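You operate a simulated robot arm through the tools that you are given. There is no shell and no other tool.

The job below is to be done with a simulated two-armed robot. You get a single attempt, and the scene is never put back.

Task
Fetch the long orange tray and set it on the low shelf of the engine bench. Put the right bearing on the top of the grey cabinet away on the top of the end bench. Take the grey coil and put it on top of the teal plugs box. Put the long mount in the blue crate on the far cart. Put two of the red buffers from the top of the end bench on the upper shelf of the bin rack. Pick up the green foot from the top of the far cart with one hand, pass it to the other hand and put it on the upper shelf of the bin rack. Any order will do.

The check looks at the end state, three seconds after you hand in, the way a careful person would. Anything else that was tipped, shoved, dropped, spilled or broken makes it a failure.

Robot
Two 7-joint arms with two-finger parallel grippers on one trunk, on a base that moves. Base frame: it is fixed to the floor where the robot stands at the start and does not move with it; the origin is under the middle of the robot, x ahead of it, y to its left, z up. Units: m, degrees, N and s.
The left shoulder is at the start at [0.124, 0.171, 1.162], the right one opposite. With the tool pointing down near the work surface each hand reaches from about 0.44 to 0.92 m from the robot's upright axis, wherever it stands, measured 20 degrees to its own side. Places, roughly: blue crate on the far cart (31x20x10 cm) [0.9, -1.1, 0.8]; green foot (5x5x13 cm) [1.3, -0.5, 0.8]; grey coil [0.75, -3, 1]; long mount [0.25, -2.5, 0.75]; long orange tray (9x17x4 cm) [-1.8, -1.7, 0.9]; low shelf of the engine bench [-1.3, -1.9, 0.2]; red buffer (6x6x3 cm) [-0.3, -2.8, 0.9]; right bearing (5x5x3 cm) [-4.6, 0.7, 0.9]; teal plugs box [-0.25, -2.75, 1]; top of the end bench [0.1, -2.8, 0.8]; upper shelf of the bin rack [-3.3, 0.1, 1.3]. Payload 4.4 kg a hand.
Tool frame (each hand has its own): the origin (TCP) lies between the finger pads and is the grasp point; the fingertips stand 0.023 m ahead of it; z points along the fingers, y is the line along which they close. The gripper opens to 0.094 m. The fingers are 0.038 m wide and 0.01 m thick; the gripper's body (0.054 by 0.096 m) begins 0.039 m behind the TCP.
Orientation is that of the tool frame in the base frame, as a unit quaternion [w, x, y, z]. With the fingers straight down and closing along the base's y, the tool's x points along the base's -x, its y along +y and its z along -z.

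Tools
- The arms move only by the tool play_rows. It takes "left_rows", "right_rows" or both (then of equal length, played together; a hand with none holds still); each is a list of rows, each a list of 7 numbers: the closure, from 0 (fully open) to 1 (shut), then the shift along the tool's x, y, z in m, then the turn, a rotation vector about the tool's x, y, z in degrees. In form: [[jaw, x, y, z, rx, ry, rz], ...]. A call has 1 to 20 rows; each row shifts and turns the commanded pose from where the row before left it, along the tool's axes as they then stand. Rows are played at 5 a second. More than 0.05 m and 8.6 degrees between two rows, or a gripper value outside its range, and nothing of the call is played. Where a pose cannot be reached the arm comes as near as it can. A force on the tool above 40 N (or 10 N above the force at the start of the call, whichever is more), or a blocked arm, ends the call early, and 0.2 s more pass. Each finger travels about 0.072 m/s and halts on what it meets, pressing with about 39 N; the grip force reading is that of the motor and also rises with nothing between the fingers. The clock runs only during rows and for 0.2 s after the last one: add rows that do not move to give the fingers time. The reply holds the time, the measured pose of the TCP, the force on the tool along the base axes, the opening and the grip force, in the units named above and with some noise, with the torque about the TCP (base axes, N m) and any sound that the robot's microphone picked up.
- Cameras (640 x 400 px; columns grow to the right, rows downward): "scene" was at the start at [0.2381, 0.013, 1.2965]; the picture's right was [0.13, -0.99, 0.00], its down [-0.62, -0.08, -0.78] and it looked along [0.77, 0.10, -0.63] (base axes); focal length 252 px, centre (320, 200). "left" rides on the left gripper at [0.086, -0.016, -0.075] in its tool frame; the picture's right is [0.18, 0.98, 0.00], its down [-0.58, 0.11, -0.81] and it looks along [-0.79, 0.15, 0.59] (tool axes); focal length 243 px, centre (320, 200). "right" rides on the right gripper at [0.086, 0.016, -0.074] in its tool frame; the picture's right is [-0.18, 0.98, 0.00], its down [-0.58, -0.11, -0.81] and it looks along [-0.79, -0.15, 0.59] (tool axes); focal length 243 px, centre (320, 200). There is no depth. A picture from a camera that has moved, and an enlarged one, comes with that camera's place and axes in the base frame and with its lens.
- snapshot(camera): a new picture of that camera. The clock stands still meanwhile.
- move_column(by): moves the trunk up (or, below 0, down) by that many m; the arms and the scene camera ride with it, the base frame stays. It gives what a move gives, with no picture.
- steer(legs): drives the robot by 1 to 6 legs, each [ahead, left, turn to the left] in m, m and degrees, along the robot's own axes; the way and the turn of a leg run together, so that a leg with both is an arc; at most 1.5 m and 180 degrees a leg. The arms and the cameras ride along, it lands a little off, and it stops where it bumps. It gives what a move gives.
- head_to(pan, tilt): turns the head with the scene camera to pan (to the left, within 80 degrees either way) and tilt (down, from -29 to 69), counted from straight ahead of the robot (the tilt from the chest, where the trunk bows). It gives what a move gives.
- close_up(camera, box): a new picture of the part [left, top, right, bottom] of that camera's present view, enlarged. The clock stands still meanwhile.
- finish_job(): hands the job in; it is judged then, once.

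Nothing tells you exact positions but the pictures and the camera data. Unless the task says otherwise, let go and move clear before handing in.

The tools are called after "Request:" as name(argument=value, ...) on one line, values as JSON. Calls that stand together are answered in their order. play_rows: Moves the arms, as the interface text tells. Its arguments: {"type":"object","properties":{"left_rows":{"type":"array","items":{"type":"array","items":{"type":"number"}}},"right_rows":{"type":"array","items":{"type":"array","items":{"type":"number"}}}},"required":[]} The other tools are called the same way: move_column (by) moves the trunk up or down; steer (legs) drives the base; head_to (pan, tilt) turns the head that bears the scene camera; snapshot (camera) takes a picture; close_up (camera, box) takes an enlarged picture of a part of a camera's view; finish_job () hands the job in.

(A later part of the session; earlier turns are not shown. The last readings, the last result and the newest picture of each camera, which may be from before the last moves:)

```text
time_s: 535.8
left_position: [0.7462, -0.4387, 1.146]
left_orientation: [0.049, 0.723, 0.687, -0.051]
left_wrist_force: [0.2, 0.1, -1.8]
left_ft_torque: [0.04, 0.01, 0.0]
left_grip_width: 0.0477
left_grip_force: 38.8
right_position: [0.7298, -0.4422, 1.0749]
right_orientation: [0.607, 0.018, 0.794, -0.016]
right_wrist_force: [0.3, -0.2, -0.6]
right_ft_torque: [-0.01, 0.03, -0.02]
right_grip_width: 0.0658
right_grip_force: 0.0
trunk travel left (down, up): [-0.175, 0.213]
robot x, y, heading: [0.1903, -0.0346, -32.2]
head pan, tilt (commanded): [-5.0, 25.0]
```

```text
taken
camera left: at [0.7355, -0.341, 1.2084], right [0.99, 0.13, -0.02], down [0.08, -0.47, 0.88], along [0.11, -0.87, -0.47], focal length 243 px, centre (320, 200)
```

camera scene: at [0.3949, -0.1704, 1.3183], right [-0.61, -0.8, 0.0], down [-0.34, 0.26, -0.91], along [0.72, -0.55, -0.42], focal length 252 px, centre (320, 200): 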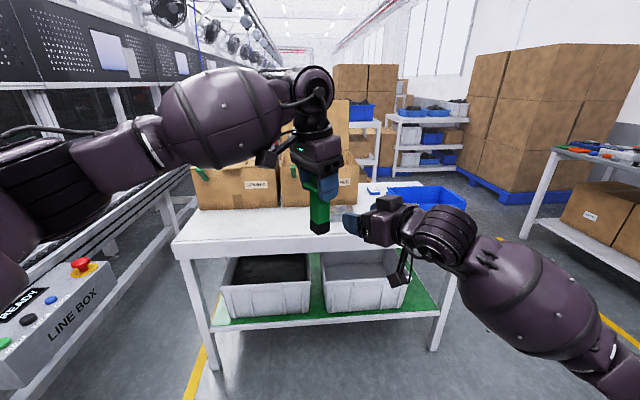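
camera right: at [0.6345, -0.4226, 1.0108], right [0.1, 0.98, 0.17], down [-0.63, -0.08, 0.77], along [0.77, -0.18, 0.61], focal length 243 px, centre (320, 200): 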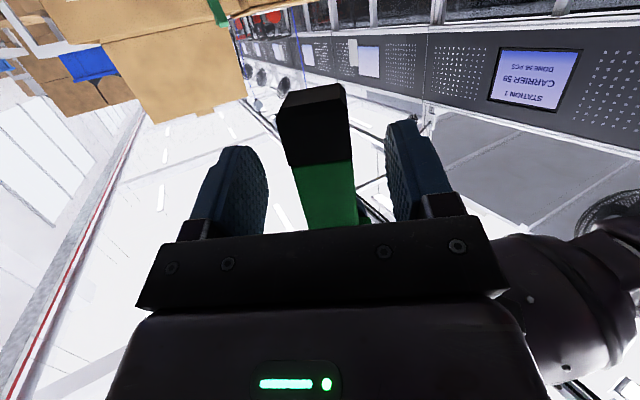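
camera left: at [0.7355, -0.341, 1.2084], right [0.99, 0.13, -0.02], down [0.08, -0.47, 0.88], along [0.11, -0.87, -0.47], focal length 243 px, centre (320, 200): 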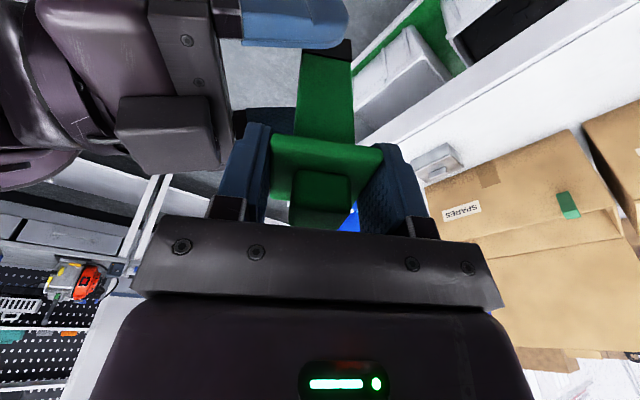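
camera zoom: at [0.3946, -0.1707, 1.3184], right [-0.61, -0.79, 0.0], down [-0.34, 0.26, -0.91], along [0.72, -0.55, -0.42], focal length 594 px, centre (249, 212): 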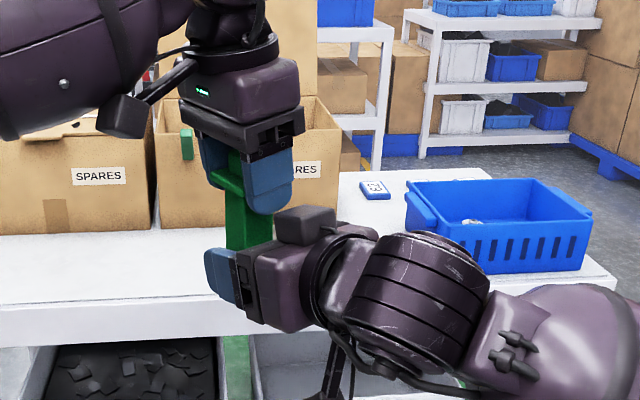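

The shaft is between the right fingers. A little further (7 mm), then close the right hand.

Request:
play_rows(right_rows=[[0.3, -0.0018, 0.001, 0.0068, 0, 0, 0], [0.3, 0, 0, 0, 0, 0, 0]])

Request:
close_up(camera="left", box=[100, 0, 420, 200])

Request:
close_up(camera="right", box=[180, 60, 500, 260])

```text
time_s: 536.4
left_position: [0.7484, -0.4401, 1.1457]
left_orientation: [0.049, 0.723, 0.687, -0.051]
left_wrist_force: [-0.3, -0.1, -1.8]
left_ft_torque: [0.03, -0.02, 0.07]
left_grip_width: 0.0476
left_grip_force: 38.9
right_position: [0.7353, -0.4414, 1.0763]
right_orientation: [0.607, 0.018, 0.794, -0.015]
right_wrist_force: [-1.0, -0.9, 0.4]
right_ft_torque: [0.02, 0.02, 0.04]
right_grip_width: 0.0663
right_grip_force: 0.2
trunk travel left (down, up): [-0.175, 0.213]
robot x, y, heading: [0.1922, -0.0339, -32.5]
head pan, tilt (commanded): [-5.0, 25.0]
```

```text
2.00 times, centred on (260, 100) of left
camera zoom: at [0.7356, -0.341, 1.2084], right [0.99, 0.13, -0.02], down [0.08, -0.47, 0.88], along [0.11, -0.87, -0.47], focal length 485 px, centre (440, 400)
```

zoom: 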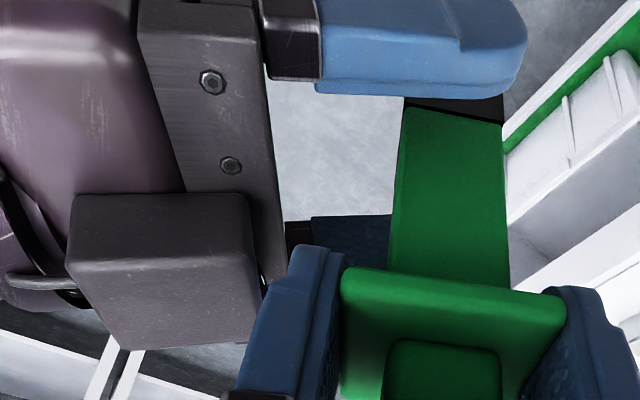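

```text
2.00 times, centred on (340, 160) of right
camera zoom: at [0.6416, -0.4219, 1.0107], right [0.1, 0.98, 0.17], down [-0.63, -0.08, 0.77], along [0.77, -0.18, 0.61], focal length 485 px, centre (280, 280)
```

zoom: 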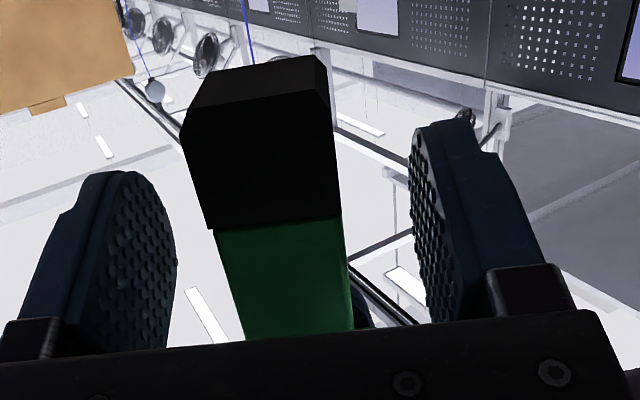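

Request:
play_rows(right_rows=[[0.4, 0, 0, 0, 0, 0, 0], [0.5, 0, 0, 0, 0, 0, 0], [0.58, 0, 0, 0, 0, 0, 0], [0.64, 0, 0, 0, 0, 0, 0], [0.7, 0, 0, 0, 0, 0, 0], [0.8, 0, 0, 0, 0, 0, 0], [0.95, 0, 0, 0, 0, 0, 0], [0.95, 0, 0, 0, 0, 0, 0]])

Request:
close_up(camera="right", box=[180, 60, 500, 260])

Request:
close_up(camera="left", box=[100, 0, 420, 200])

```text
time_s: 538.2
left_position: [0.7465, -0.4385, 1.1467]
left_orientation: [0.049, 0.723, 0.687, -0.051]
left_wrist_force: [0.1, -4.3, -3.0]
left_ft_torque: [-0.72, 0.05, 0.25]
left_grip_width: 0.0476
left_grip_force: 38.8
right_position: [0.7364, -0.4413, 1.0753]
right_orientation: [0.607, 0.018, 0.794, -0.016]
right_wrist_force: [0.8, 3.3, 0.7]
right_ft_torque: [0.49, 0.0, -0.19]
right_grip_width: 0.0297
right_grip_force: 38.4
trunk travel left (down, up): [-0.175, 0.213]
robot x, y, heading: [0.1902, -0.0349, -32.5]
head pan, tilt (commanded): [-5.0, 25.0]
```

```text
2.00 times, centred on (340, 160) of right
camera zoom: at [0.6416, -0.4217, 1.0107], right [0.1, 0.98, 0.17], down [-0.63, -0.08, 0.77], along [0.77, -0.18, 0.61], focal length 485 px, centre (280, 280)
```

zoom: 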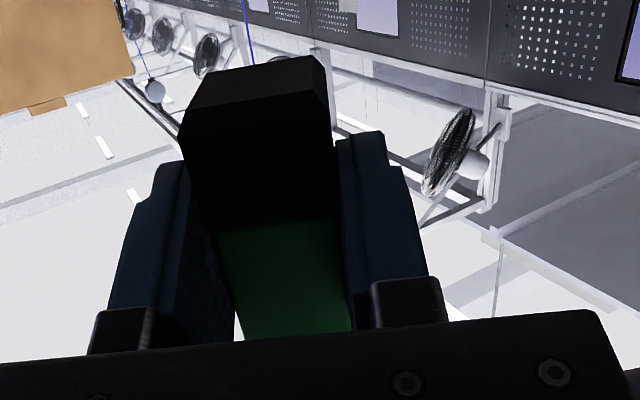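

```text
2.00 times, centred on (260, 100) of left
camera zoom: at [0.7357, -0.341, 1.2083], right [0.99, 0.13, -0.02], down [0.08, -0.47, 0.88], along [0.11, -0.87, -0.47], focal length 485 px, centre (440, 400)
```

zoom: 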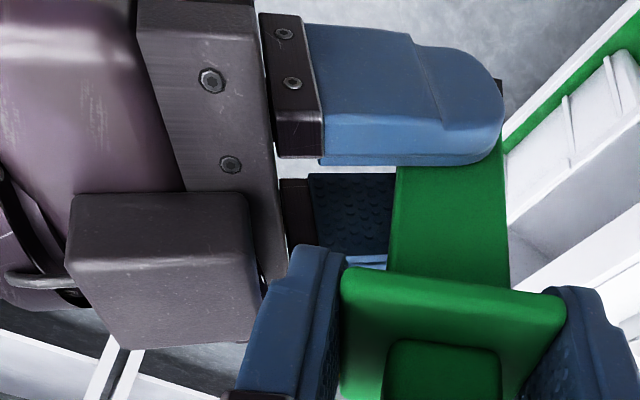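

The right hand holds the shaft (0.030 m, 38 N). Now the left hand lets go, opening just enough to clear the flange.

Request:
play_rows(left_rows=[[0.8, 0, 0, 0, 0, 0, 0], [0.6, 0, 0, 0, 0, 0, 0], [0.48, 0, 0, 0, 0, 0, 0], [0.42, 0, 0, 0, 0, 0, 0], [0.38, 0, 0, 0, 0, 0, 0], [0.38, 0, 0, 0, 0, 0, 0]])

Request:
close_up(camera="left", box=[100, 0, 420, 200])

Request:
close_up(camera="scene", box=[240, 110, 460, 280])

```text
time_s: 539.6
left_position: [0.7484, -0.4399, 1.1467]
left_orientation: [0.049, 0.723, 0.687, -0.051]
left_wrist_force: [0.3, 0.0, -0.6]
left_ft_torque: [0.01, 0.02, -0.01]
left_grip_width: 0.0582
left_grip_force: 0.0
right_position: [0.7358, -0.4411, 1.075]
right_orientation: [0.607, 0.019, 0.794, -0.017]
right_wrist_force: [-0.7, -0.5, 0.8]
right_ft_torque: [0.03, 0.03, 0.01]
right_grip_width: 0.0297
right_grip_force: 39.2
trunk travel left (down, up): [-0.175, 0.213]
robot x, y, heading: [0.1934, -0.034, -32.3]
head pan, tilt (commanded): [-5.0, 25.0]
```

```text
2.00 times, centred on (260, 100) of left
camera zoom: at [0.7357, -0.3409, 1.2083], right [0.99, 0.13, -0.02], down [0.08, -0.47, 0.88], along [0.11, -0.87, -0.47], focal length 485 px, centre (440, 400)
```

zoom: 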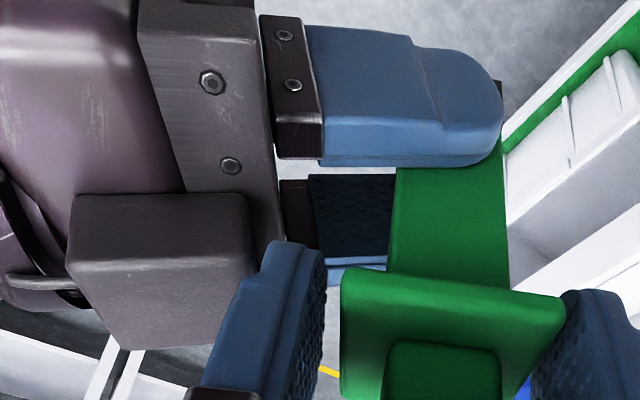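

```text
2.35 times, centred on (350, 195) of scene
camera zoom: at [0.3948, -0.1706, 1.3184], right [-0.61, -0.79, 0.0], down [-0.34, 0.26, -0.91], along [0.72, -0.55, -0.42], focal length 594 px, centre (249, 212)
```

zoom: 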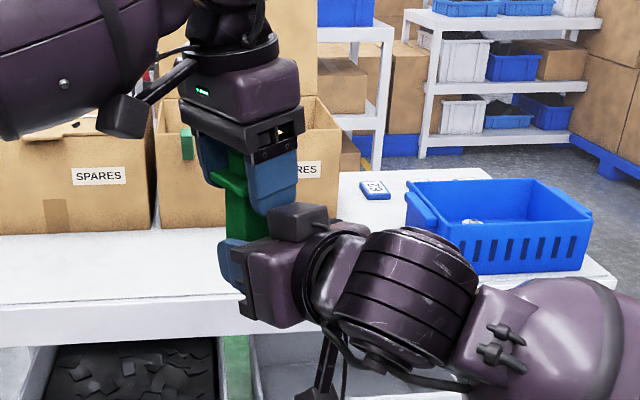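

Released; the right hand holds the foot alone. Raising the left hand straight up and away.

Request:
play_rows(left_rows=[[0.38, -0.0014, 0, -0.0099, 0, 0, 0], [0.38, -0.0028, 0, -0.0198, 0, 0, 0], [0.38, -0.0042, 0, -0.0297, 0, 0, 0], [0.38, -0.0042, 0, -0.0297, 0, 0, 0], [0.38, -0.0042, 0, -0.0297, 0, 0, 0], [0.3, 0.03, 0, -0.02, 0, 0, 0], [0.2, 0.04, 0, 0, 0, 0, 0], [0.0, 0.04, 0, 0, 0, 0, 0], [0.0, 0.04, 0, 0, 0, 0, 0], [0, 0, 0, 0, 0, 0, 0]])

Request:
snapshot(camera="scene")

Request:
snapshot(camera="right")

```text
time_s: 541.8
left_position: [0.7547, -0.2895, 1.1836]
left_orientation: [0.049, 0.723, 0.687, -0.05]
left_wrist_force: [-0.3, -0.7, 0.0]
left_ft_torque: [0.02, 0.0, 0.04]
left_grip_width: 0.094
left_grip_force: 0.2
left hand out of reach, approached as far as the arm can: row 3, 4, 5
right_position: [0.7357, -0.4416, 1.0758]
right_orientation: [0.607, 0.019, 0.794, -0.016]
right_wrist_force: [-0.2, 0.7, -0.3]
right_ft_torque: [-0.01, 0.02, 0.0]
right_grip_width: 0.0297
right_grip_force: 39.3
trunk travel left (down, up): [-0.175, 0.213]
robot x, y, heading: [0.1919, -0.0342, -32.3]
head pan, tilt (commanded): [-5.0, 25.0]
```

```text
taken
camera scene: at [0.3946, -0.1712, 1.3183], right [-0.61, -0.79, 0.0], down [-0.34, 0.26, -0.91], along [0.72, -0.55, -0.42], focal length 252 px, centre (320, 200)
```

scene: 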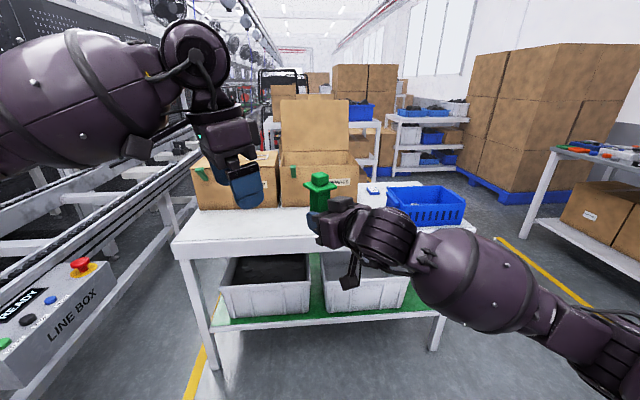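

```text
taken
camera right: at [0.6414, -0.4225, 1.0104], right [0.1, 0.98, 0.17], down [-0.63, -0.08, 0.77], along [0.77, -0.18, 0.61], focal length 243 px, centre (320, 200)
```

right: 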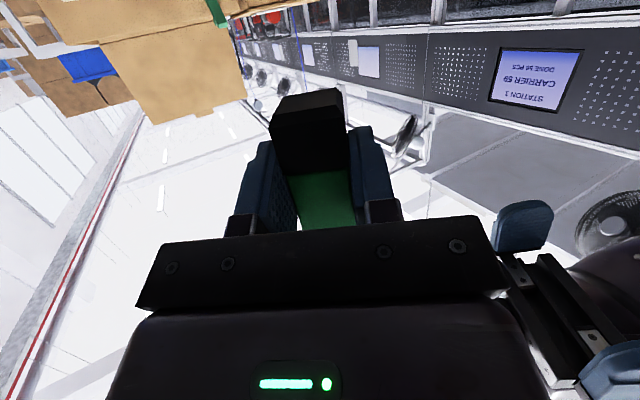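

The foot stands upright in the right hand alone. Bringing the left arm back to its normal pose and the right hand a bit outward for travel.

Request:
play_rows(left_rows=[[0, 0.02, 0, -0.01, -1.1, 0, -7.8], [0, 0.02, 0, -0.01, -1.1, 0, -7.8], [0, 0.0, 0, 0, -1.1, 0, -7.8], [0, 0.0, 0, 0, -1.1, 0, -7.8], [0, 0, 0, 0, -1.1, 0, -7.8], [0, 0, 0, 0, -1.1, 0, -7.8], [0, 0, 0, 0, 0, 8, 0], [0, 0.03, 0.02, -0.01, 0, 0, 0], [0, 0.03, 0.02, -0.01, 0, 0, 0], [0, 0.03, 0.02, 0, 0, 0, 0], [0, 0.03, 0, 0, 0, 0, 0]], right_rows=[[0.95, -0.0121, -0.0296, -0.0013, 0, 0, 0], [0.95, -0.0121, -0.0296, -0.0013, 0, 0, 0], [0.95, -0.0121, -0.0296, -0.0013, 0, 0, 0], [0.95, -0.0121, -0.0296, -0.0013, 0, 0, 0], [0.95, 0, 0, 0, 0, 0, 0], [0.95, 0, 0, 0, 0, 0, 0], [0.95, 0, 0, 0, 0, 0, 0], [0.95, 0, 0, 0, 0, 0, 0], [0.95, 0, 0, 0, 0, 0, 0], [0.95, 0, 0, 0, 0, 0, 0], [0.95, 0, 0, 0, 0, 0, 0]])

Request:
snapshot(camera="scene")

Request:
snapshot(camera="right")

```text
time_s: 544.2
left_position: [0.7129, -0.1172, 1.216]
left_orientation: [0.001, 0.388, 0.922, 0.0]
left_wrist_force: [0.0, 0.2, 0.0]
left_ft_torque: [0.01, -0.01, -0.01]
left_grip_width: 0.094
left_grip_force: 0.1
right_position: [0.7373, -0.5598, 1.1239]
right_orientation: [0.607, 0.019, 0.794, -0.017]
right_wrist_force: [0.1, -0.1, -2.6]
right_ft_torque: [0.0, 0.06, 0.01]
right_grip_width: 0.0297
right_grip_force: 39.3
trunk travel left (down, up): [-0.175, 0.213]
robot x, y, heading: [0.1917, -0.0305, -32.3]
head pan, tilt (commanded): [-5.0, 25.0]
```

```text
taken
camera scene: at [0.3942, -0.1705, 1.3185], right [-0.61, -0.79, 0.0], down [-0.34, 0.26, -0.91], along [0.72, -0.55, -0.42], focal length 252 px, centre (320, 200)
```

scene: 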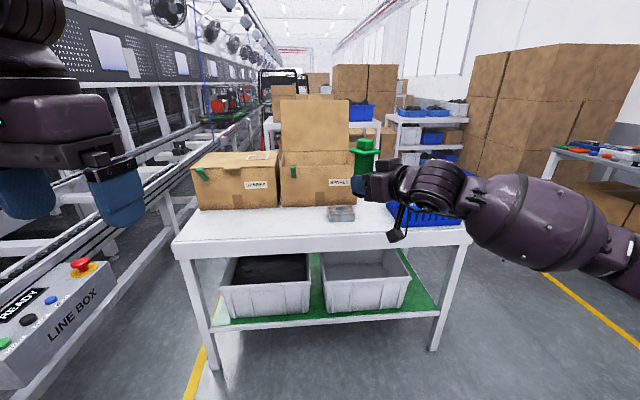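

```text
taken
camera right: at [0.6425, -0.54, 1.0597], right [0.1, 0.98, 0.17], down [-0.63, -0.08, 0.77], along [0.77, -0.18, 0.61], focal length 243 px, centre (320, 200)
```

right: 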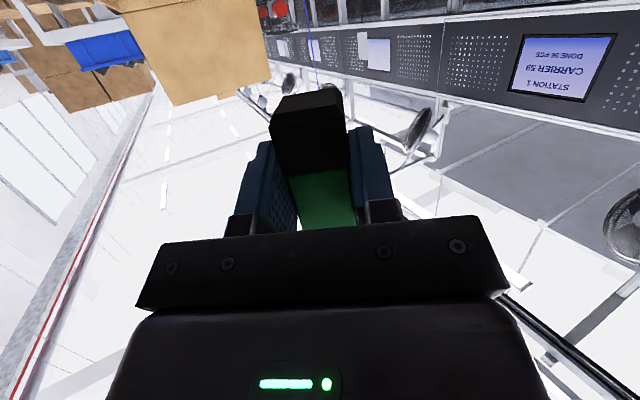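

Foot secure. Moving away from the conveyor, turning around, and driving back to the bin rack.

Request:
steer(legs=[[0, -0.6, 0], [0, 0, 90], [0, 0, 90]])

Request:
steer(legs=[[1.0, 0.5, 0], [0.38, 0.12, 0]])

Request:
head_to(pan=10, tilt=15)

Request:
snapshot(camera="scene")

Request:
snapshot(camera="right")

```text
time_s: 557.5
left_position: [-0.65, -0.4438, 1.2155]
left_orientation: [0.0, 0.917, -0.4, -0.001]
left_wrist_force: [0.9, -0.1, -0.2]
left_ft_torque: [-0.01, -0.01, 0.03]
left_grip_width: 0.0941
left_grip_force: 0.1
right_position: [-0.6626, -0.0024, 1.1226]
right_orientation: [-0.025, 0.794, -0.03, -0.607]
right_wrist_force: [-0.8, 0.4, -2.3]
right_ft_torque: [-0.04, -0.05, -0.02]
right_grip_width: 0.0298
right_grip_force: 39.0
trunk travel left (down, up): [-0.175, 0.213]
robot x, y, heading: [-0.1337, -0.5444, 146.0]
head pan, tilt (commanded): [-5.0, 25.0]
```

```text
time_s: 565.3
left_position: [-2.1448, -0.1827, 1.216]
left_orientation: [0.0, 0.915, -0.403, -0.001]
left_wrist_force: [1.2, 0.4, -1.2]
left_ft_torque: [-0.02, 0.02, 0.01]
left_grip_width: 0.0939
left_grip_force: 0.0
right_position: [-2.1537, 0.2585, 1.1236]
right_orientation: [-0.026, 0.793, -0.031, -0.607]
right_wrist_force: [-0.1, -0.6, -1.8]
right_ft_torque: [0.01, 0.01, 0.0]
right_grip_width: 0.0297
right_grip_force: 39.4
trunk travel left (down, up): [-0.175, 0.213]
robot x, y, heading: [-1.6269, -0.2798, 145.7]
head pan, tilt (commanded): [-5.0, 25.0]
```

```text
time_s: 566.1
left_position: [-2.1444, -0.1809, 1.2175]
left_orientation: [-0.001, 0.915, -0.403, 0.0]
left_wrist_force: [-0.3, 0.0, -1.1]
left_ft_torque: [-0.04, -0.01, 0.02]
left_grip_width: 0.0939
left_grip_force: 0.1
right_position: [-2.1541, 0.2604, 1.125]
right_orientation: [-0.026, 0.794, -0.031, -0.607]
right_wrist_force: [-0.4, -0.8, -1.9]
right_ft_torque: [-0.02, -0.02, 0.0]
right_grip_width: 0.0294
right_grip_force: 38.6
trunk travel left (down, up): [-0.175, 0.213]
robot x, y, heading: [-1.6287, -0.2822, 145.8]
head pan, tilt (commanded): [10.0, 15.0]
```

```text
taken
camera scene: at [-1.8362, -0.157, 1.3346], right [0.41, 0.91, 0.0], down [0.24, -0.11, -0.97], along [-0.88, 0.4, -0.26], focal length 252 px, centre (320, 200)
```

scene: 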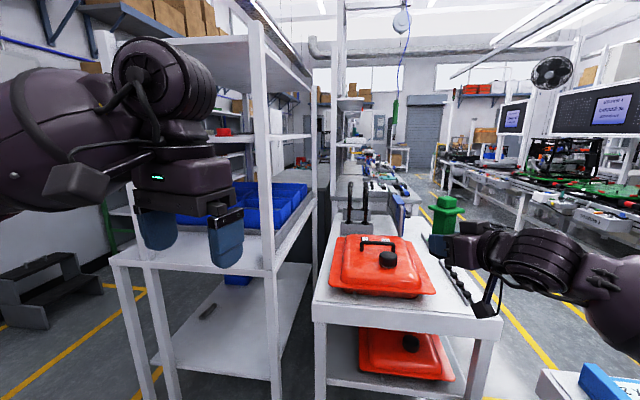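

```text
taken
camera right: at [-2.0617, 0.2354, 1.0592], right [-0.13, -0.98, 0.17], down [0.63, 0.06, 0.77], along [-0.76, 0.21, 0.61], focal length 243 px, centre (320, 200)
```

right: 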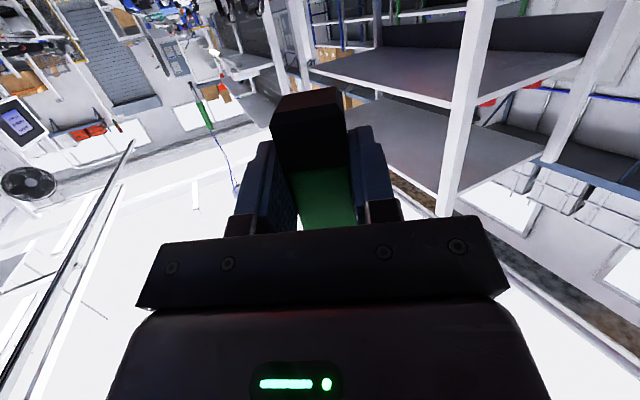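

Raising the trunk and aligning with the rack's end, keeping the foot short of the posts.

Request:
move_column(by=0.21)

Request:
steer(legs=[[0, 0, 2], [0.13, 0, 0], [0, 0.7, 0]])

Request:
head_to(pan=0, tilt=20)

Request:
snapshot(camera="scene")

Request:
snapshot(camera="right")

```text
time_s: 568.4
left_position: [-2.1445, -0.1824, 1.427]
left_orientation: [0.0, 0.916, -0.402, -0.001]
left_wrist_force: [-0.5, -0.5, 0.2]
left_ft_torque: [-0.02, 0.01, 0.02]
left_grip_width: 0.094
left_grip_force: 0.1
right_position: [-2.1548, 0.2594, 1.3323]
right_orientation: [-0.027, 0.794, -0.032, -0.607]
right_wrist_force: [-0.7, -0.8, -2.5]
right_ft_torque: [-0.04, -0.07, 0.0]
right_grip_width: 0.0297
right_grip_force: 39.1
trunk travel left (down, up): [-0.385, 0.003]
robot x, y, heading: [-1.6282, -0.2826, 145.7]
head pan, tilt (commanded): [10.0, 15.0]
```

```text
time_s: 576.2
left_position: [-2.6324, -0.7257, 1.4267]
left_orientation: [-0.001, 0.923, -0.386, -0.001]
left_wrist_force: [0.0, 0.4, 0.0]
left_ft_torque: [0.02, 0.0, 0.01]
left_grip_width: 0.0937
left_grip_force: 0.1
right_position: [-2.6583, -0.2848, 1.3335]
right_orientation: [-0.014, 0.794, -0.016, -0.608]
right_wrist_force: [-0.2, 1.2, -2.5]
right_ft_torque: [0.0, -0.05, -0.01]
right_grip_width: 0.0299
right_grip_force: 39.4
trunk travel left (down, up): [-0.385, 0.003]
robot x, y, heading: [-2.1117, -0.8064, 147.8]
head pan, tilt (commanded): [10.0, 15.0]
```

```text
time_s: 576.9
left_position: [-2.6329, -0.728, 1.4268]
left_orientation: [-0.001, 0.923, -0.385, 0.0]
left_wrist_force: [-0.8, 0.3, -0.5]
left_ft_torque: [-0.04, 0.0, -0.04]
left_grip_width: 0.0942
left_grip_force: 0.1
right_position: [-2.658, -0.2853, 1.3335]
right_orientation: [-0.015, 0.794, -0.017, -0.607]
right_wrist_force: [0.8, -0.2, -2.8]
right_ft_torque: [-0.03, -0.03, 0.0]
right_grip_width: 0.0296
right_grip_force: 39.2
trunk travel left (down, up): [-0.385, 0.003]
robot x, y, heading: [-2.1088, -0.8101, 148.1]
head pan, tilt (commanded): [0.0, 20.0]
```

```text
taken
camera scene: at [-2.2376, -0.7269, 1.5463], right [0.53, 0.85, 0.0], down [0.29, -0.18, -0.94], along [-0.8, 0.5, -0.34], focal length 252 px, centre (320, 200)
```

scene: 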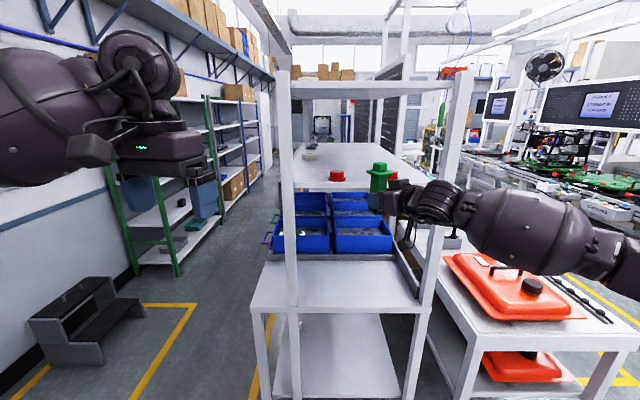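

```text
taken
camera right: at [-2.5656, -0.3068, 1.269], right [-0.09, -0.98, 0.17], down [0.63, 0.08, 0.77], along [-0.77, 0.18, 0.61], focal length 243 px, centre (320, 200)
```

right: 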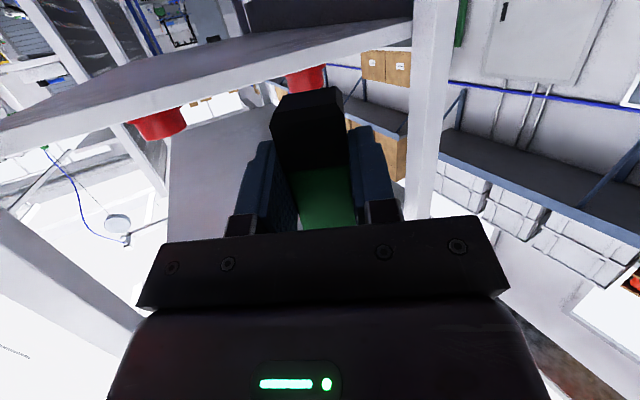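

Both buffers and the slot between them are visible. I rotate the right hand about the vertical so it points straight in, then raise it.

Request:
play_rows(right_rows=[[0.95, 0, 0, 0, 8.05, 0, 2.16], [0.95, 0, 0, 0, 8.05, 0, 2.16], [0.95, 0, 0, 0, 8.05, 0, 2.16], [0.95, 0, 0, 0, 0, 0, 0]])

Request:
snapshot(camera="scene")

Request:
snapshot(camera="right")

```text
time_s: 577.9
left_position: [-2.6315, -0.7261, 1.4256]
left_orientation: [0.0, 0.923, -0.385, -0.001]
left_wrist_force: [-0.3, -0.2, -0.5]
left_ft_torque: [-0.06, -0.01, -0.02]
left_grip_width: 0.094
left_grip_force: 0.1
right_position: [-2.6578, -0.2842, 1.3329]
right_orientation: [-0.147, 0.771, -0.189, -0.59]
right_wrist_force: [-0.3, -0.4, -2.8]
right_ft_torque: [-0.04, -0.04, -0.04]
right_grip_width: 0.0297
right_grip_force: 39.1
trunk travel left (down, up): [-0.385, 0.003]
robot x, y, heading: [-2.1076, -0.8106, 147.7]
head pan, tilt (commanded): [0.0, 20.0]
```

```text
taken
camera scene: at [-2.2379, -0.7258, 1.5461], right [0.53, 0.85, 0.0], down [0.29, -0.18, -0.94], along [-0.8, 0.5, -0.34], focal length 252 px, centre (320, 200)
```

scene: 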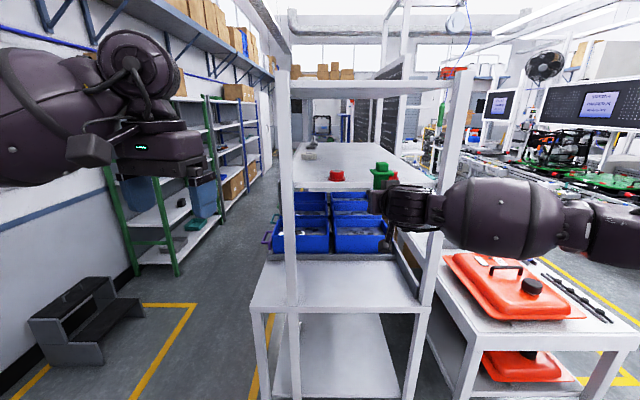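

```text
taken
camera right: at [-2.5827, -0.3431, 1.2685], right [-0.5, -0.85, 0.17], down [0.6, -0.2, 0.77], along [-0.62, 0.49, 0.61], focal length 243 px, centre (320, 200)
```

right: 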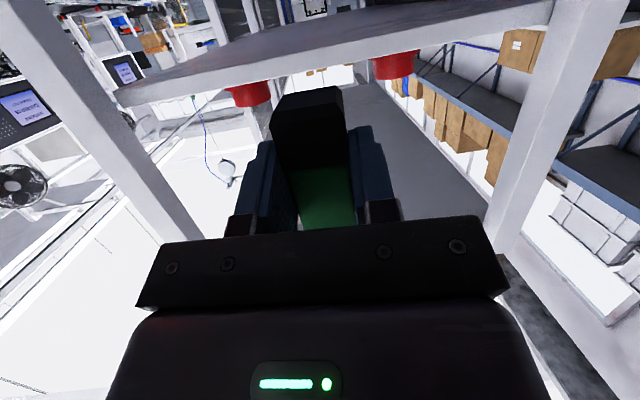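

Pointing straight in. Raising the foot above shelf height and driving in slowly.

Request:
play_rows(right_rows=[[0.95, -0.0203, 0, -0.0055, 0, 0, 0], [0.95, -0.0203, 0, -0.0055, 0, 0, 0], [0.95, 0, 0, 0, 0, 0, 0]])

Request:
steer(legs=[[0.1, 0, 0]])

Request:
snapshot(camera="right")

Request:
close_up(camera="scene", box=[270, 100, 510, 250])

```text
time_s: 578.7
left_position: [-2.6315, -0.727, 1.4262]
left_orientation: [-0.001, 0.923, -0.386, -0.001]
left_wrist_force: [0.1, 0.2, 0.5]
left_ft_torque: [-0.03, 0.03, 0.0]
left_grip_width: 0.0939
left_grip_force: 0.0
right_position: [-2.6583, -0.2849, 1.3751]
right_orientation: [-0.146, 0.772, -0.187, -0.59]
right_wrist_force: [0.5, -0.5, -2.0]
right_ft_torque: [-0.01, 0.01, 0.0]
right_grip_width: 0.0297
right_grip_force: 39.0
trunk travel left (down, up): [-0.385, 0.003]
robot x, y, heading: [-2.1131, -0.809, 147.8]
head pan, tilt (commanded): [0.0, 20.0]
```

```text
time_s: 579.9
left_position: [-2.7176, -0.6732, 1.4262]
left_orientation: [-0.001, 0.922, -0.386, 0.0]
left_wrist_force: [0.6, -0.4, -0.1]
left_ft_torque: [0.03, 0.0, -0.03]
left_grip_width: 0.094
left_grip_force: 0.1
right_position: [-2.7424, -0.2318, 1.3752]
right_orientation: [-0.148, 0.771, -0.189, -0.59]
right_wrist_force: [0.1, 1.4, -1.9]
right_ft_torque: [-0.02, -0.06, -0.01]
right_grip_width: 0.0297
right_grip_force: 39.2
trunk travel left (down, up): [-0.385, 0.003]
robot x, y, heading: [-2.1928, -0.756, 147.8]
head pan, tilt (commanded): [0.0, 20.0]
```

```text
taken
camera right: at [-2.6674, -0.291, 1.3114], right [-0.5, -0.85, 0.17], down [0.6, -0.2, 0.77], along [-0.62, 0.49, 0.61], focal length 243 px, centre (320, 200)
```

right: 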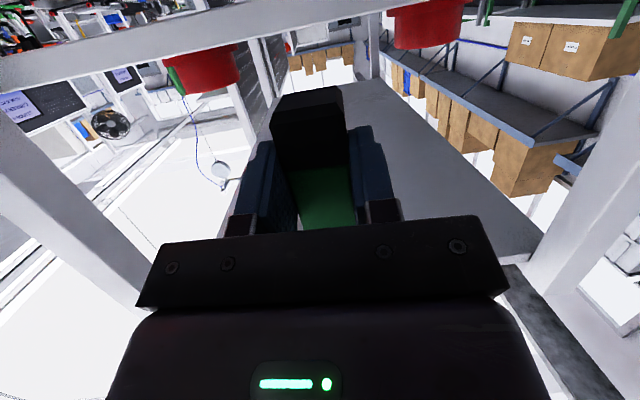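

```text
2.67 times, centred on (390, 175) of scene
camera zoom: at [-2.3222, -0.6735, 1.5462], right [0.53, 0.85, 0.0], down [0.29, -0.18, -0.94], along [-0.8, 0.5, -0.34], focal length 673 px, centre (133, 267)
```

zoom: 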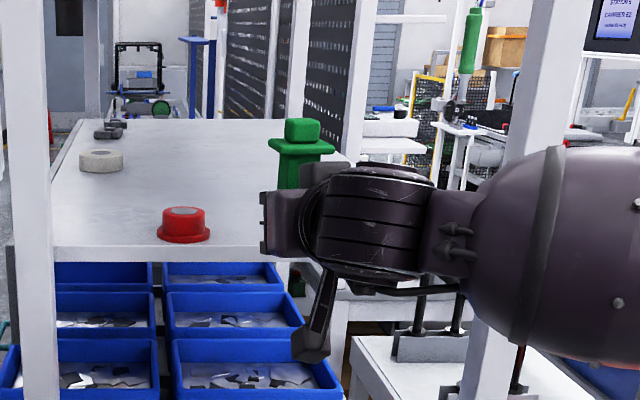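

Centred between the two buffers. Driving in a little more.

Request:
steer(legs=[[0.08, 0, 0]])

Request:
snapshot(camera="right")

Request:
snapshot(camera="scene")

Request:
close_up(camera="scene", box=[270, 100, 510, 250])

```text
time_s: 581.0
left_position: [-2.7865, -0.6296, 1.4258]
left_orientation: [0.0, 0.922, -0.387, -0.001]
left_wrist_force: [-0.1, -0.3, -0.3]
left_ft_torque: [-0.01, -0.08, -0.02]
left_grip_width: 0.0939
left_grip_force: 0.0
right_position: [-2.8112, -0.1888, 1.3756]
right_orientation: [-0.147, 0.771, -0.188, -0.59]
right_wrist_force: [0.7, 0.6, -2.4]
right_ft_torque: [0.03, 0.0, -0.01]
right_grip_width: 0.0296
right_grip_force: 39.0
trunk travel left (down, up): [-0.385, 0.003]
robot x, y, heading: [-2.2625, -0.7129, 148.0]
head pan, tilt (commanded): [0.0, 20.0]
```

```text
taken
camera right: at [-2.7358, -0.2476, 1.3109], right [-0.5, -0.85, 0.17], down [0.6, -0.2, 0.77], along [-0.62, 0.49, 0.61], focal length 243 px, centre (320, 200)
```

right: 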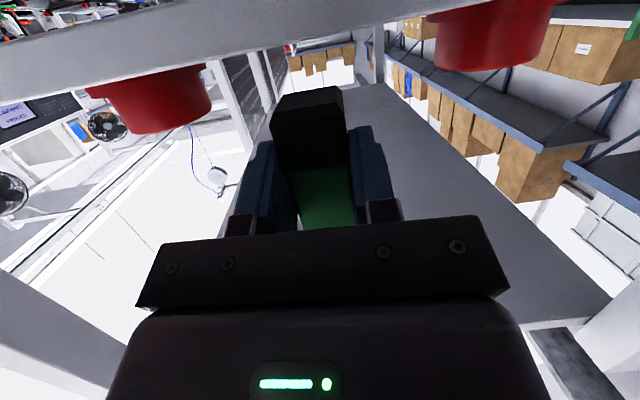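

```text
taken
camera scene: at [-2.3911, -0.6301, 1.5461], right [0.53, 0.85, 0.0], down [0.29, -0.18, -0.94], along [-0.79, 0.5, -0.34], focal length 252 px, centre (320, 200)
```

scene: 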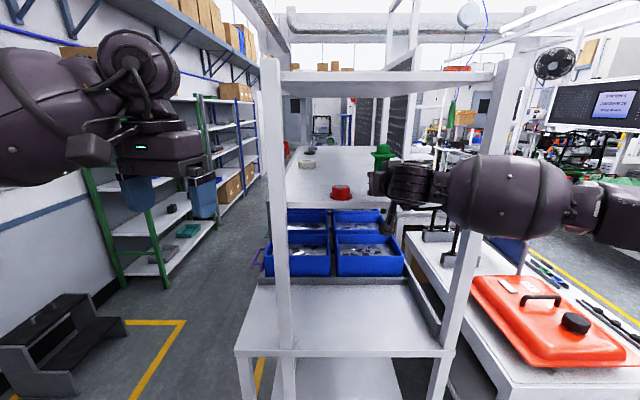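

```text
2.67 times, centred on (390, 175) of scene
camera zoom: at [-2.3911, -0.6301, 1.5461], right [0.53, 0.85, 0.0], down [0.29, -0.18, -0.94], along [-0.79, 0.5, -0.34], focal length 673 px, centre (133, 267)
```

zoom: 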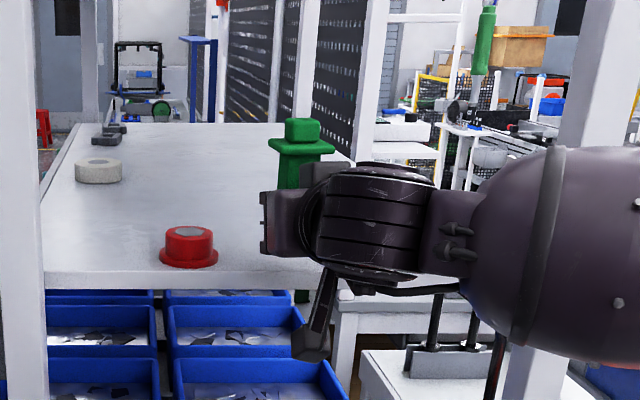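

Request:
play_rows(right_rows=[[0.95, -0.004, -0.001, 0.0145, 0, 0, 0], [0.95, -0.004, -0.001, 0.0145, 0, 0, 0], [0.95, 0, 0, 0, 0, 0, 0]])

Request:
snapshot(camera="right")

Request:
close_up(camera="scene", box=[310, 110, 470, 210])

```text
time_s: 581.8
left_position: [-2.7838, -0.6307, 1.4268]
left_orientation: [-0.001, 0.922, -0.387, -0.002]
left_wrist_force: [0.5, -1.1, -0.3]
left_ft_torque: [-0.04, -0.04, -0.02]
left_grip_width: 0.0941
left_grip_force: 0.0
right_position: [-2.8362, -0.1737, 1.3753]
right_orientation: [-0.147, 0.771, -0.188, -0.59]
right_wrist_force: [0.1, -0.3, -2.1]
right_ft_torque: [-0.02, -0.05, 0.0]
right_grip_width: 0.0296
right_grip_force: 38.9
trunk travel left (down, up): [-0.385, 0.003]
robot x, y, heading: [-2.2603, -0.7117, 147.6]
head pan, tilt (commanded): [0.0, 20.0]
```

```text
taken
camera right: at [-2.7598, -0.233, 1.3119], right [-0.5, -0.85, 0.17], down [0.6, -0.2, 0.77], along [-0.62, 0.49, 0.61], focal length 243 px, centre (320, 200)
```

right: 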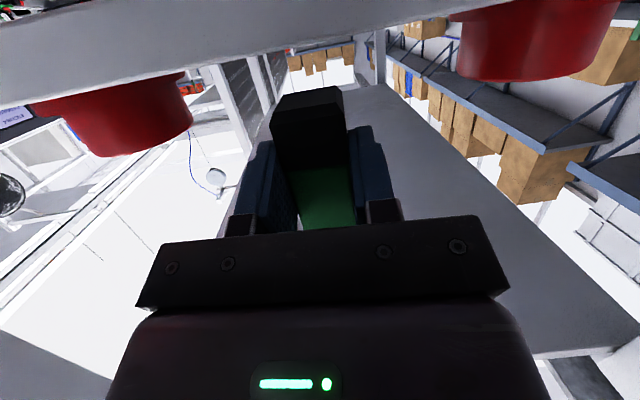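

```text
4.00 times, centred on (390, 160) of scene
camera zoom: at [-2.3888, -0.6313, 1.5464], right [0.53, 0.85, 0.0], down [0.29, -0.18, -0.94], along [-0.8, 0.5, -0.34], focal length 1010 px, centre (40, 360)
```

zoom: 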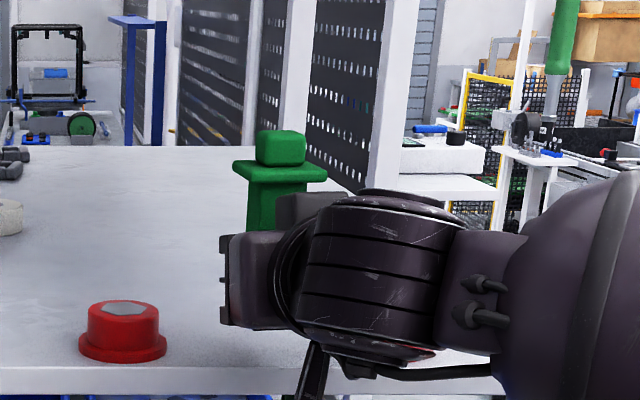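

Foot is between the buffers, above the shelf. Lowering in small steps until it touches.

Request:
play_rows(right_rows=[[0.95, 0.0048, 0, 0.0013, 0, 0, 0], [0.95, 0.0048, 0, 0.0013, 0, 0, 0], [0.95, 0.0029, 0, 0.0008, 0, 0, 0], [0.95, 0, 0, 0, 0, 0, 0]])

Request:
snapshot(camera="right")

```text
time_s: 582.8
left_position: [-2.7849, -0.6309, 1.4267]
left_orientation: [0.0, 0.922, -0.387, -0.002]
left_wrist_force: [-0.8, 0.1, -0.8]
left_ft_torque: [-0.02, 0.01, -0.03]
left_grip_width: 0.094
left_grip_force: 0.0
right_position: [-2.8347, -0.1736, 1.3637]
right_orientation: [-0.146, 0.772, -0.187, -0.59]
right_wrist_force: [0.1, -0.3, -2.1]
right_ft_torque: [0.01, 0.01, 0.0]
right_grip_width: 0.0297
right_grip_force: 38.8
trunk travel left (down, up): [-0.385, 0.003]
robot x, y, heading: [-2.2629, -0.7076, 148.0]
head pan, tilt (commanded): [0.0, 20.0]
```

```text
taken
camera right: at [-2.7605, -0.2327, 1.2986], right [-0.5, -0.85, 0.17], down [0.6, -0.2, 0.77], along [-0.62, 0.49, 0.61], focal length 243 px, centre (320, 200)
```

right: 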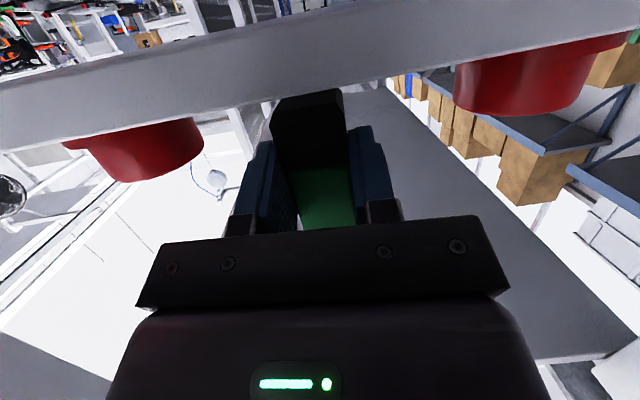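

Request:
play_rows(right_rows=[[0.95, 0.0019, 0, 0.0005, 0, 0, 0], [0.95, 0.0019, 0, 0.0005, 0, 0, 0], [0.95, 0.0019, 0, 0.0005, 0, 0, 0], [0.95, 0, 0, 0, 0, 0, 0]])

```text
time_s: 583.8
left_position: [-2.7844, -0.6307, 1.426]
left_orientation: [-0.001, 0.922, -0.387, -0.002]
left_wrist_force: [-1.3, -1.1, -0.2]
left_ft_torque: [-0.02, -0.02, 0.0]
left_grip_width: 0.094
left_grip_force: 0.0
right_position: [-2.8343, -0.1746, 1.3574]
right_orientation: [-0.147, 0.771, -0.188, -0.59]
right_wrist_force: [0.5, 0.3, -2.7]
right_ft_torque: [-0.03, -0.01, 0.01]
right_grip_width: 0.0296
right_grip_force: 38.8
trunk travel left (down, up): [-0.385, 0.003]
robot x, y, heading: [-2.2624, -0.7132, 147.5]
head pan, tilt (commanded): [0.0, 20.0]
```

Request:
play_rows(right_rows=[[0.95, 0.0019, 0, 0.0005, 0, 0, 0], [0.95, 0.0019, 0, 0.0005, 0, 0, 0], [0.95, 0.0019, 0, 0.0005, 0, 0, 0], [0.95, 0, 0, 0, 0, 0, 0]])

Request:
snapshot(camera="right")

```text
time_s: 584.8
left_position: [-2.7829, -0.6321, 1.4279]
left_orientation: [0.0, 0.922, -0.386, -0.001]
left_wrist_force: [-0.2, -0.3, -0.1]
left_ft_torque: [0.0, 0.02, -0.01]
left_grip_width: 0.094
left_grip_force: 0.0
right_position: [-2.835, -0.1738, 1.3548]
right_orientation: [-0.149, 0.769, -0.19, -0.592]
right_wrist_force: [-8.6, 5.3, 21.1]
right_ft_torque: [0.0, 0.38, -0.02]
right_grip_width: 0.0297
right_grip_force: 39.3
trunk travel left (down, up): [-0.385, 0.003]
robot x, y, heading: [-2.2601, -0.7143, 147.7]
head pan, tilt (commanded): [0.0, 20.0]
```

```text
taken
camera right: at [-2.7603, -0.2325, 1.2905], right [-0.5, -0.85, 0.17], down [0.61, -0.2, 0.77], along [-0.62, 0.49, 0.62], focal length 243 px, centre (320, 200)
```

right: 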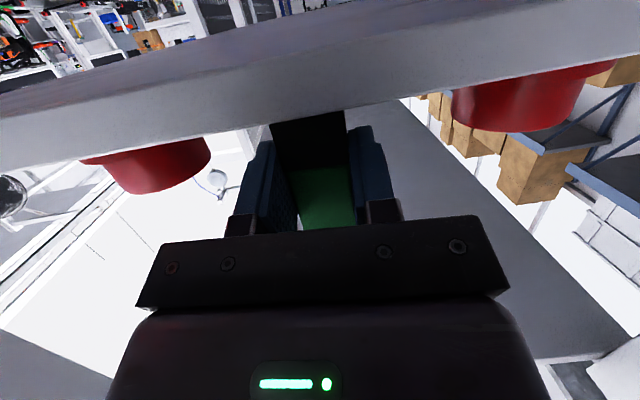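

Contact (≈21 N). Easing up about 3 mm to unload, then releasing very gently.

Request:
play_rows(right_rows=[[0.95, -0.0017, 0, -0.0005, 0, 0, 0], [0.95, -0.0017, 0, -0.0005, 0, 0, 0], [0.95, 0, 0, 0, 0, 0, 0]])

```text
time_s: 585.5
left_position: [-2.7839, -0.6322, 1.4272]
left_orientation: [-0.001, 0.922, -0.387, -0.001]
left_wrist_force: [0.4, 0.2, 0.3]
left_ft_torque: [0.04, -0.01, -0.01]
left_grip_width: 0.0941
left_grip_force: 0.0
right_position: [-2.8354, -0.174, 1.3553]
right_orientation: [-0.148, 0.77, -0.189, -0.591]
right_wrist_force: [-8.7, 6.8, 18.7]
right_ft_torque: [0.03, 0.56, -0.17]
right_grip_width: 0.0296
right_grip_force: 38.9
trunk travel left (down, up): [-0.385, 0.003]
robot x, y, heading: [-2.2619, -0.7151, 147.6]
head pan, tilt (commanded): [0.0, 20.0]
```

Request:
play_rows(right_rows=[[0.95, -0.0019, 0, -0.0005, 0, 0, 0], [0.95, -0.001, 0, -0.0002, 0, 0, 0], [0.95, 0, 0, 0, 0, 0, 0]])

Request:
close_up(camera="scene", box=[310, 110, 470, 210])

Request:
snapshot(camera="right")

```text
time_s: 586.4
left_position: [-2.784, -0.6311, 1.4268]
left_orientation: [0.0, 0.922, -0.387, -0.001]
left_wrist_force: [-0.2, 0.6, 1.4]
left_ft_torque: [0.0, 0.02, 0.02]
left_grip_width: 0.0941
left_grip_force: 0.1
right_position: [-2.8338, -0.1734, 1.355]
right_orientation: [-0.147, 0.773, -0.189, -0.588]
right_wrist_force: [0.0, -0.5, 0.6]
right_ft_torque: [0.0, 0.05, 0.02]
right_grip_width: 0.0294
right_grip_force: 38.7
trunk travel left (down, up): [-0.385, 0.003]
robot x, y, heading: [-2.2594, -0.7118, 147.8]
head pan, tilt (commanded): [0.0, 20.0]
```

```text
4.00 times, centred on (390, 160) of scene
camera zoom: at [-2.3895, -0.6311, 1.5462], right [0.53, 0.85, 0.0], down [0.29, -0.18, -0.94], along [-0.8, 0.5, -0.34], focal length 1010 px, centre (40, 360)
```

zoom: 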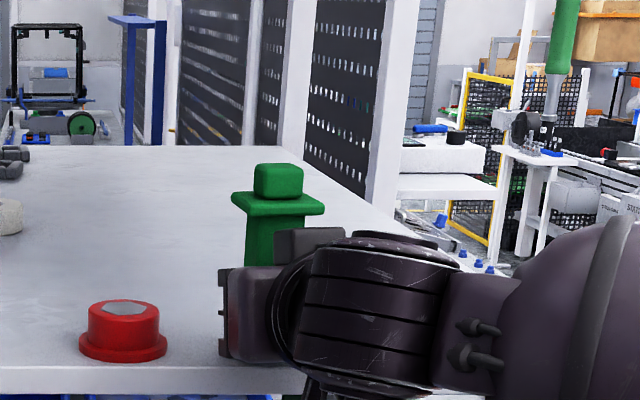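

```text
taken
camera right: at [-2.7595, -0.2328, 1.2916], right [-0.5, -0.85, 0.17], down [0.6, -0.2, 0.77], along [-0.62, 0.49, 0.61], focal length 243 px, centre (320, 200)
```

right: 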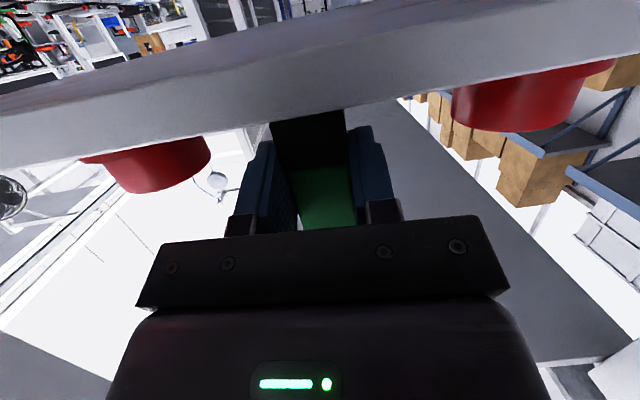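

Load is now near zero: the foot rests on the shelf. Opening very gradually.

Request:
play_rows(right_rows=[[0.8, 0, 0, 0, 0, 0, 0], [0.72, 0, 0, 0, 0, 0, 0], [0.69, 0, 0, 0, 0, 0, 0], [0.67, 0, 0, 0, 0, 0, 0], [0.65, 0, 0, 0, 0, 0, 0], [0.62, 0, 0, 0, 0, 0, 0], [0.58, 0, 0, 0, 0, 0, 0], [0.5, 0, 0, 0, 0, 0, 0], [0.45, 0, 0, 0, 0, 0, 0], [0.45, 0, 0, 0, 0, 0, 0]])

Request:
close_up(camera="scene", box=[310, 110, 470, 210])

Request:
snapshot(camera="right")

```text
time_s: 588.5
left_position: [-2.7845, -0.6311, 1.4268]
left_orientation: [0.0, 0.922, -0.386, -0.002]
left_wrist_force: [0.1, 0.6, 0.3]
left_ft_torque: [-0.02, 0.01, 0.01]
left_grip_width: 0.0941
left_grip_force: 0.1
right_position: [-2.8355, -0.1736, 1.3572]
right_orientation: [-0.146, 0.772, -0.188, -0.59]
right_wrist_force: [-0.1, 0.2, 0.4]
right_ft_torque: [0.01, 0.01, -0.02]
right_grip_width: 0.0517
right_grip_force: 0.0
trunk travel left (down, up): [-0.385, 0.003]
robot x, y, heading: [-2.2608, -0.7134, 147.9]
head pan, tilt (commanded): [0.0, 20.0]
```

```text
4.00 times, centred on (390, 160) of scene
camera zoom: at [-2.3896, -0.6311, 1.5463], right [0.53, 0.85, 0.0], down [0.29, -0.18, -0.94], along [-0.8, 0.5, -0.34], focal length 1010 px, centre (40, 360)
```

zoom: 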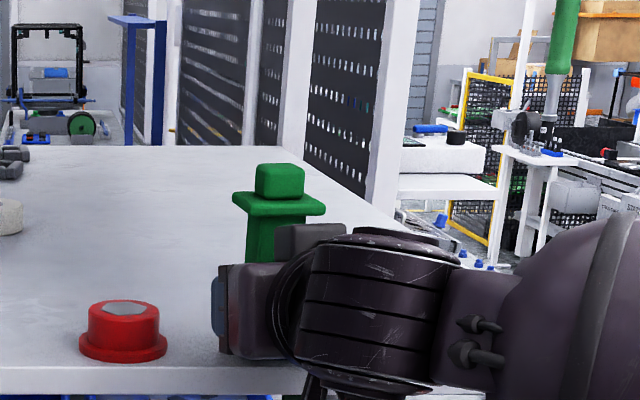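

```text
taken
camera right: at [-2.7601, -0.2324, 1.2937], right [-0.5, -0.85, 0.17], down [0.6, -0.2, 0.77], along [-0.62, 0.49, 0.61], focal length 243 px, centre (320, 200)
```

right: 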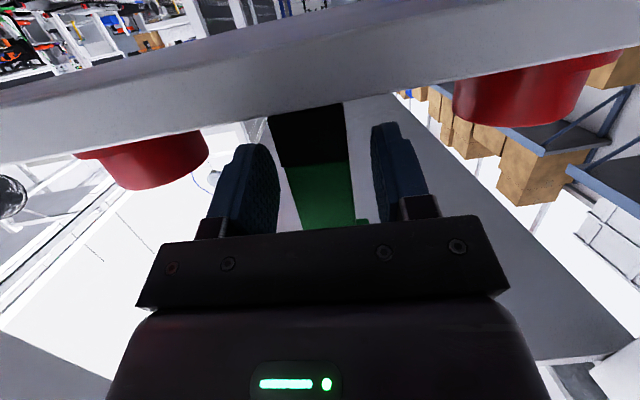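

The foot stands free between the open fingers. Backing the hand straight out.

Request:
play_rows(right_rows=[[0.4, 0.0039, 0, -0.0145, 0, 0, 0], [0.4, 0.0039, 0, -0.0145, 0, 0, 0], [0.4, 0.0039, 0, -0.0145, 0, 0, 0], [0.4, 0.0078, 0, -0.029, 0, 0, 0], [0.4, 0.0078, 0, -0.029, 0, 0, 0], [0.4, 0.0078, 0, -0.029, 0, 0, 0], [0.4, 0, 0, 0, 0, 0, 0]])

Request:
snapshot(camera="scene")

Request:
close_up(camera="scene", box=[270, 90, 470, 215])

```text
time_s: 590.1
left_position: [-2.7842, -0.631, 1.4259]
left_orientation: [-0.001, 0.922, -0.387, 0.0]
left_wrist_force: [-0.6, -0.2, 0.1]
left_ft_torque: [-0.02, -0.01, 0.0]
left_grip_width: 0.0941
left_grip_force: 0.0
right_position: [-2.7172, -0.236, 1.3571]
right_orientation: [-0.147, 0.771, -0.188, -0.59]
right_wrist_force: [0.1, -0.1, 0.2]
right_ft_torque: [-0.01, 0.04, -0.03]
right_grip_width: 0.0562
right_grip_force: 0.0
trunk travel left (down, up): [-0.385, 0.003]
robot x, y, heading: [-2.2662, -0.7137, 147.9]
head pan, tilt (commanded): [0.0, 20.0]
```

```text
taken
camera scene: at [-2.3904, -0.631, 1.5462], right [0.53, 0.85, 0.0], down [0.29, -0.18, -0.94], along [-0.79, 0.5, -0.34], focal length 252 px, centre (320, 200)
```

scene: 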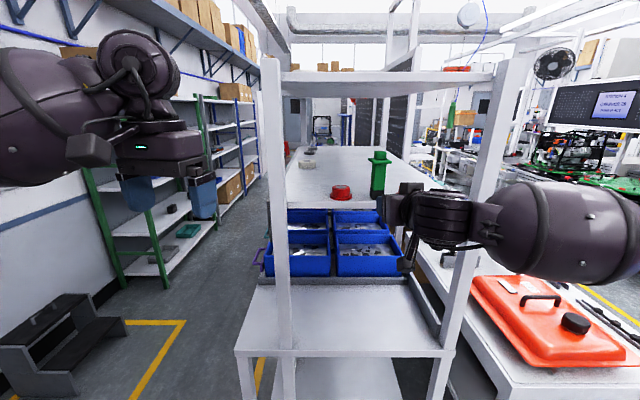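

```text
3.20 times, centred on (370, 152) of scene
camera zoom: at [-2.3904, -0.631, 1.5462], right [0.53, 0.85, 0.0], down [0.29, -0.18, -0.94], along [-0.79, 0.5, -0.34], focal length 808 px, centre (160, 352)
```

zoom: 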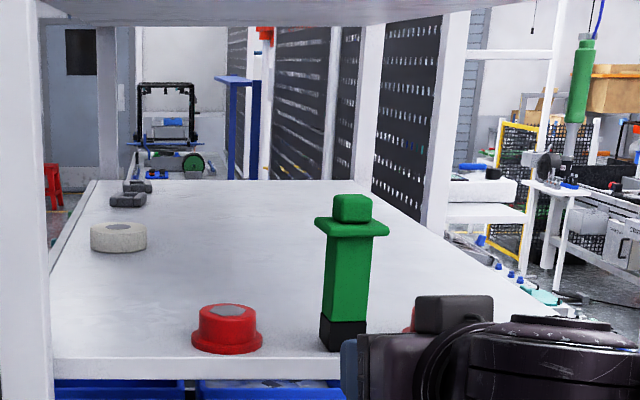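

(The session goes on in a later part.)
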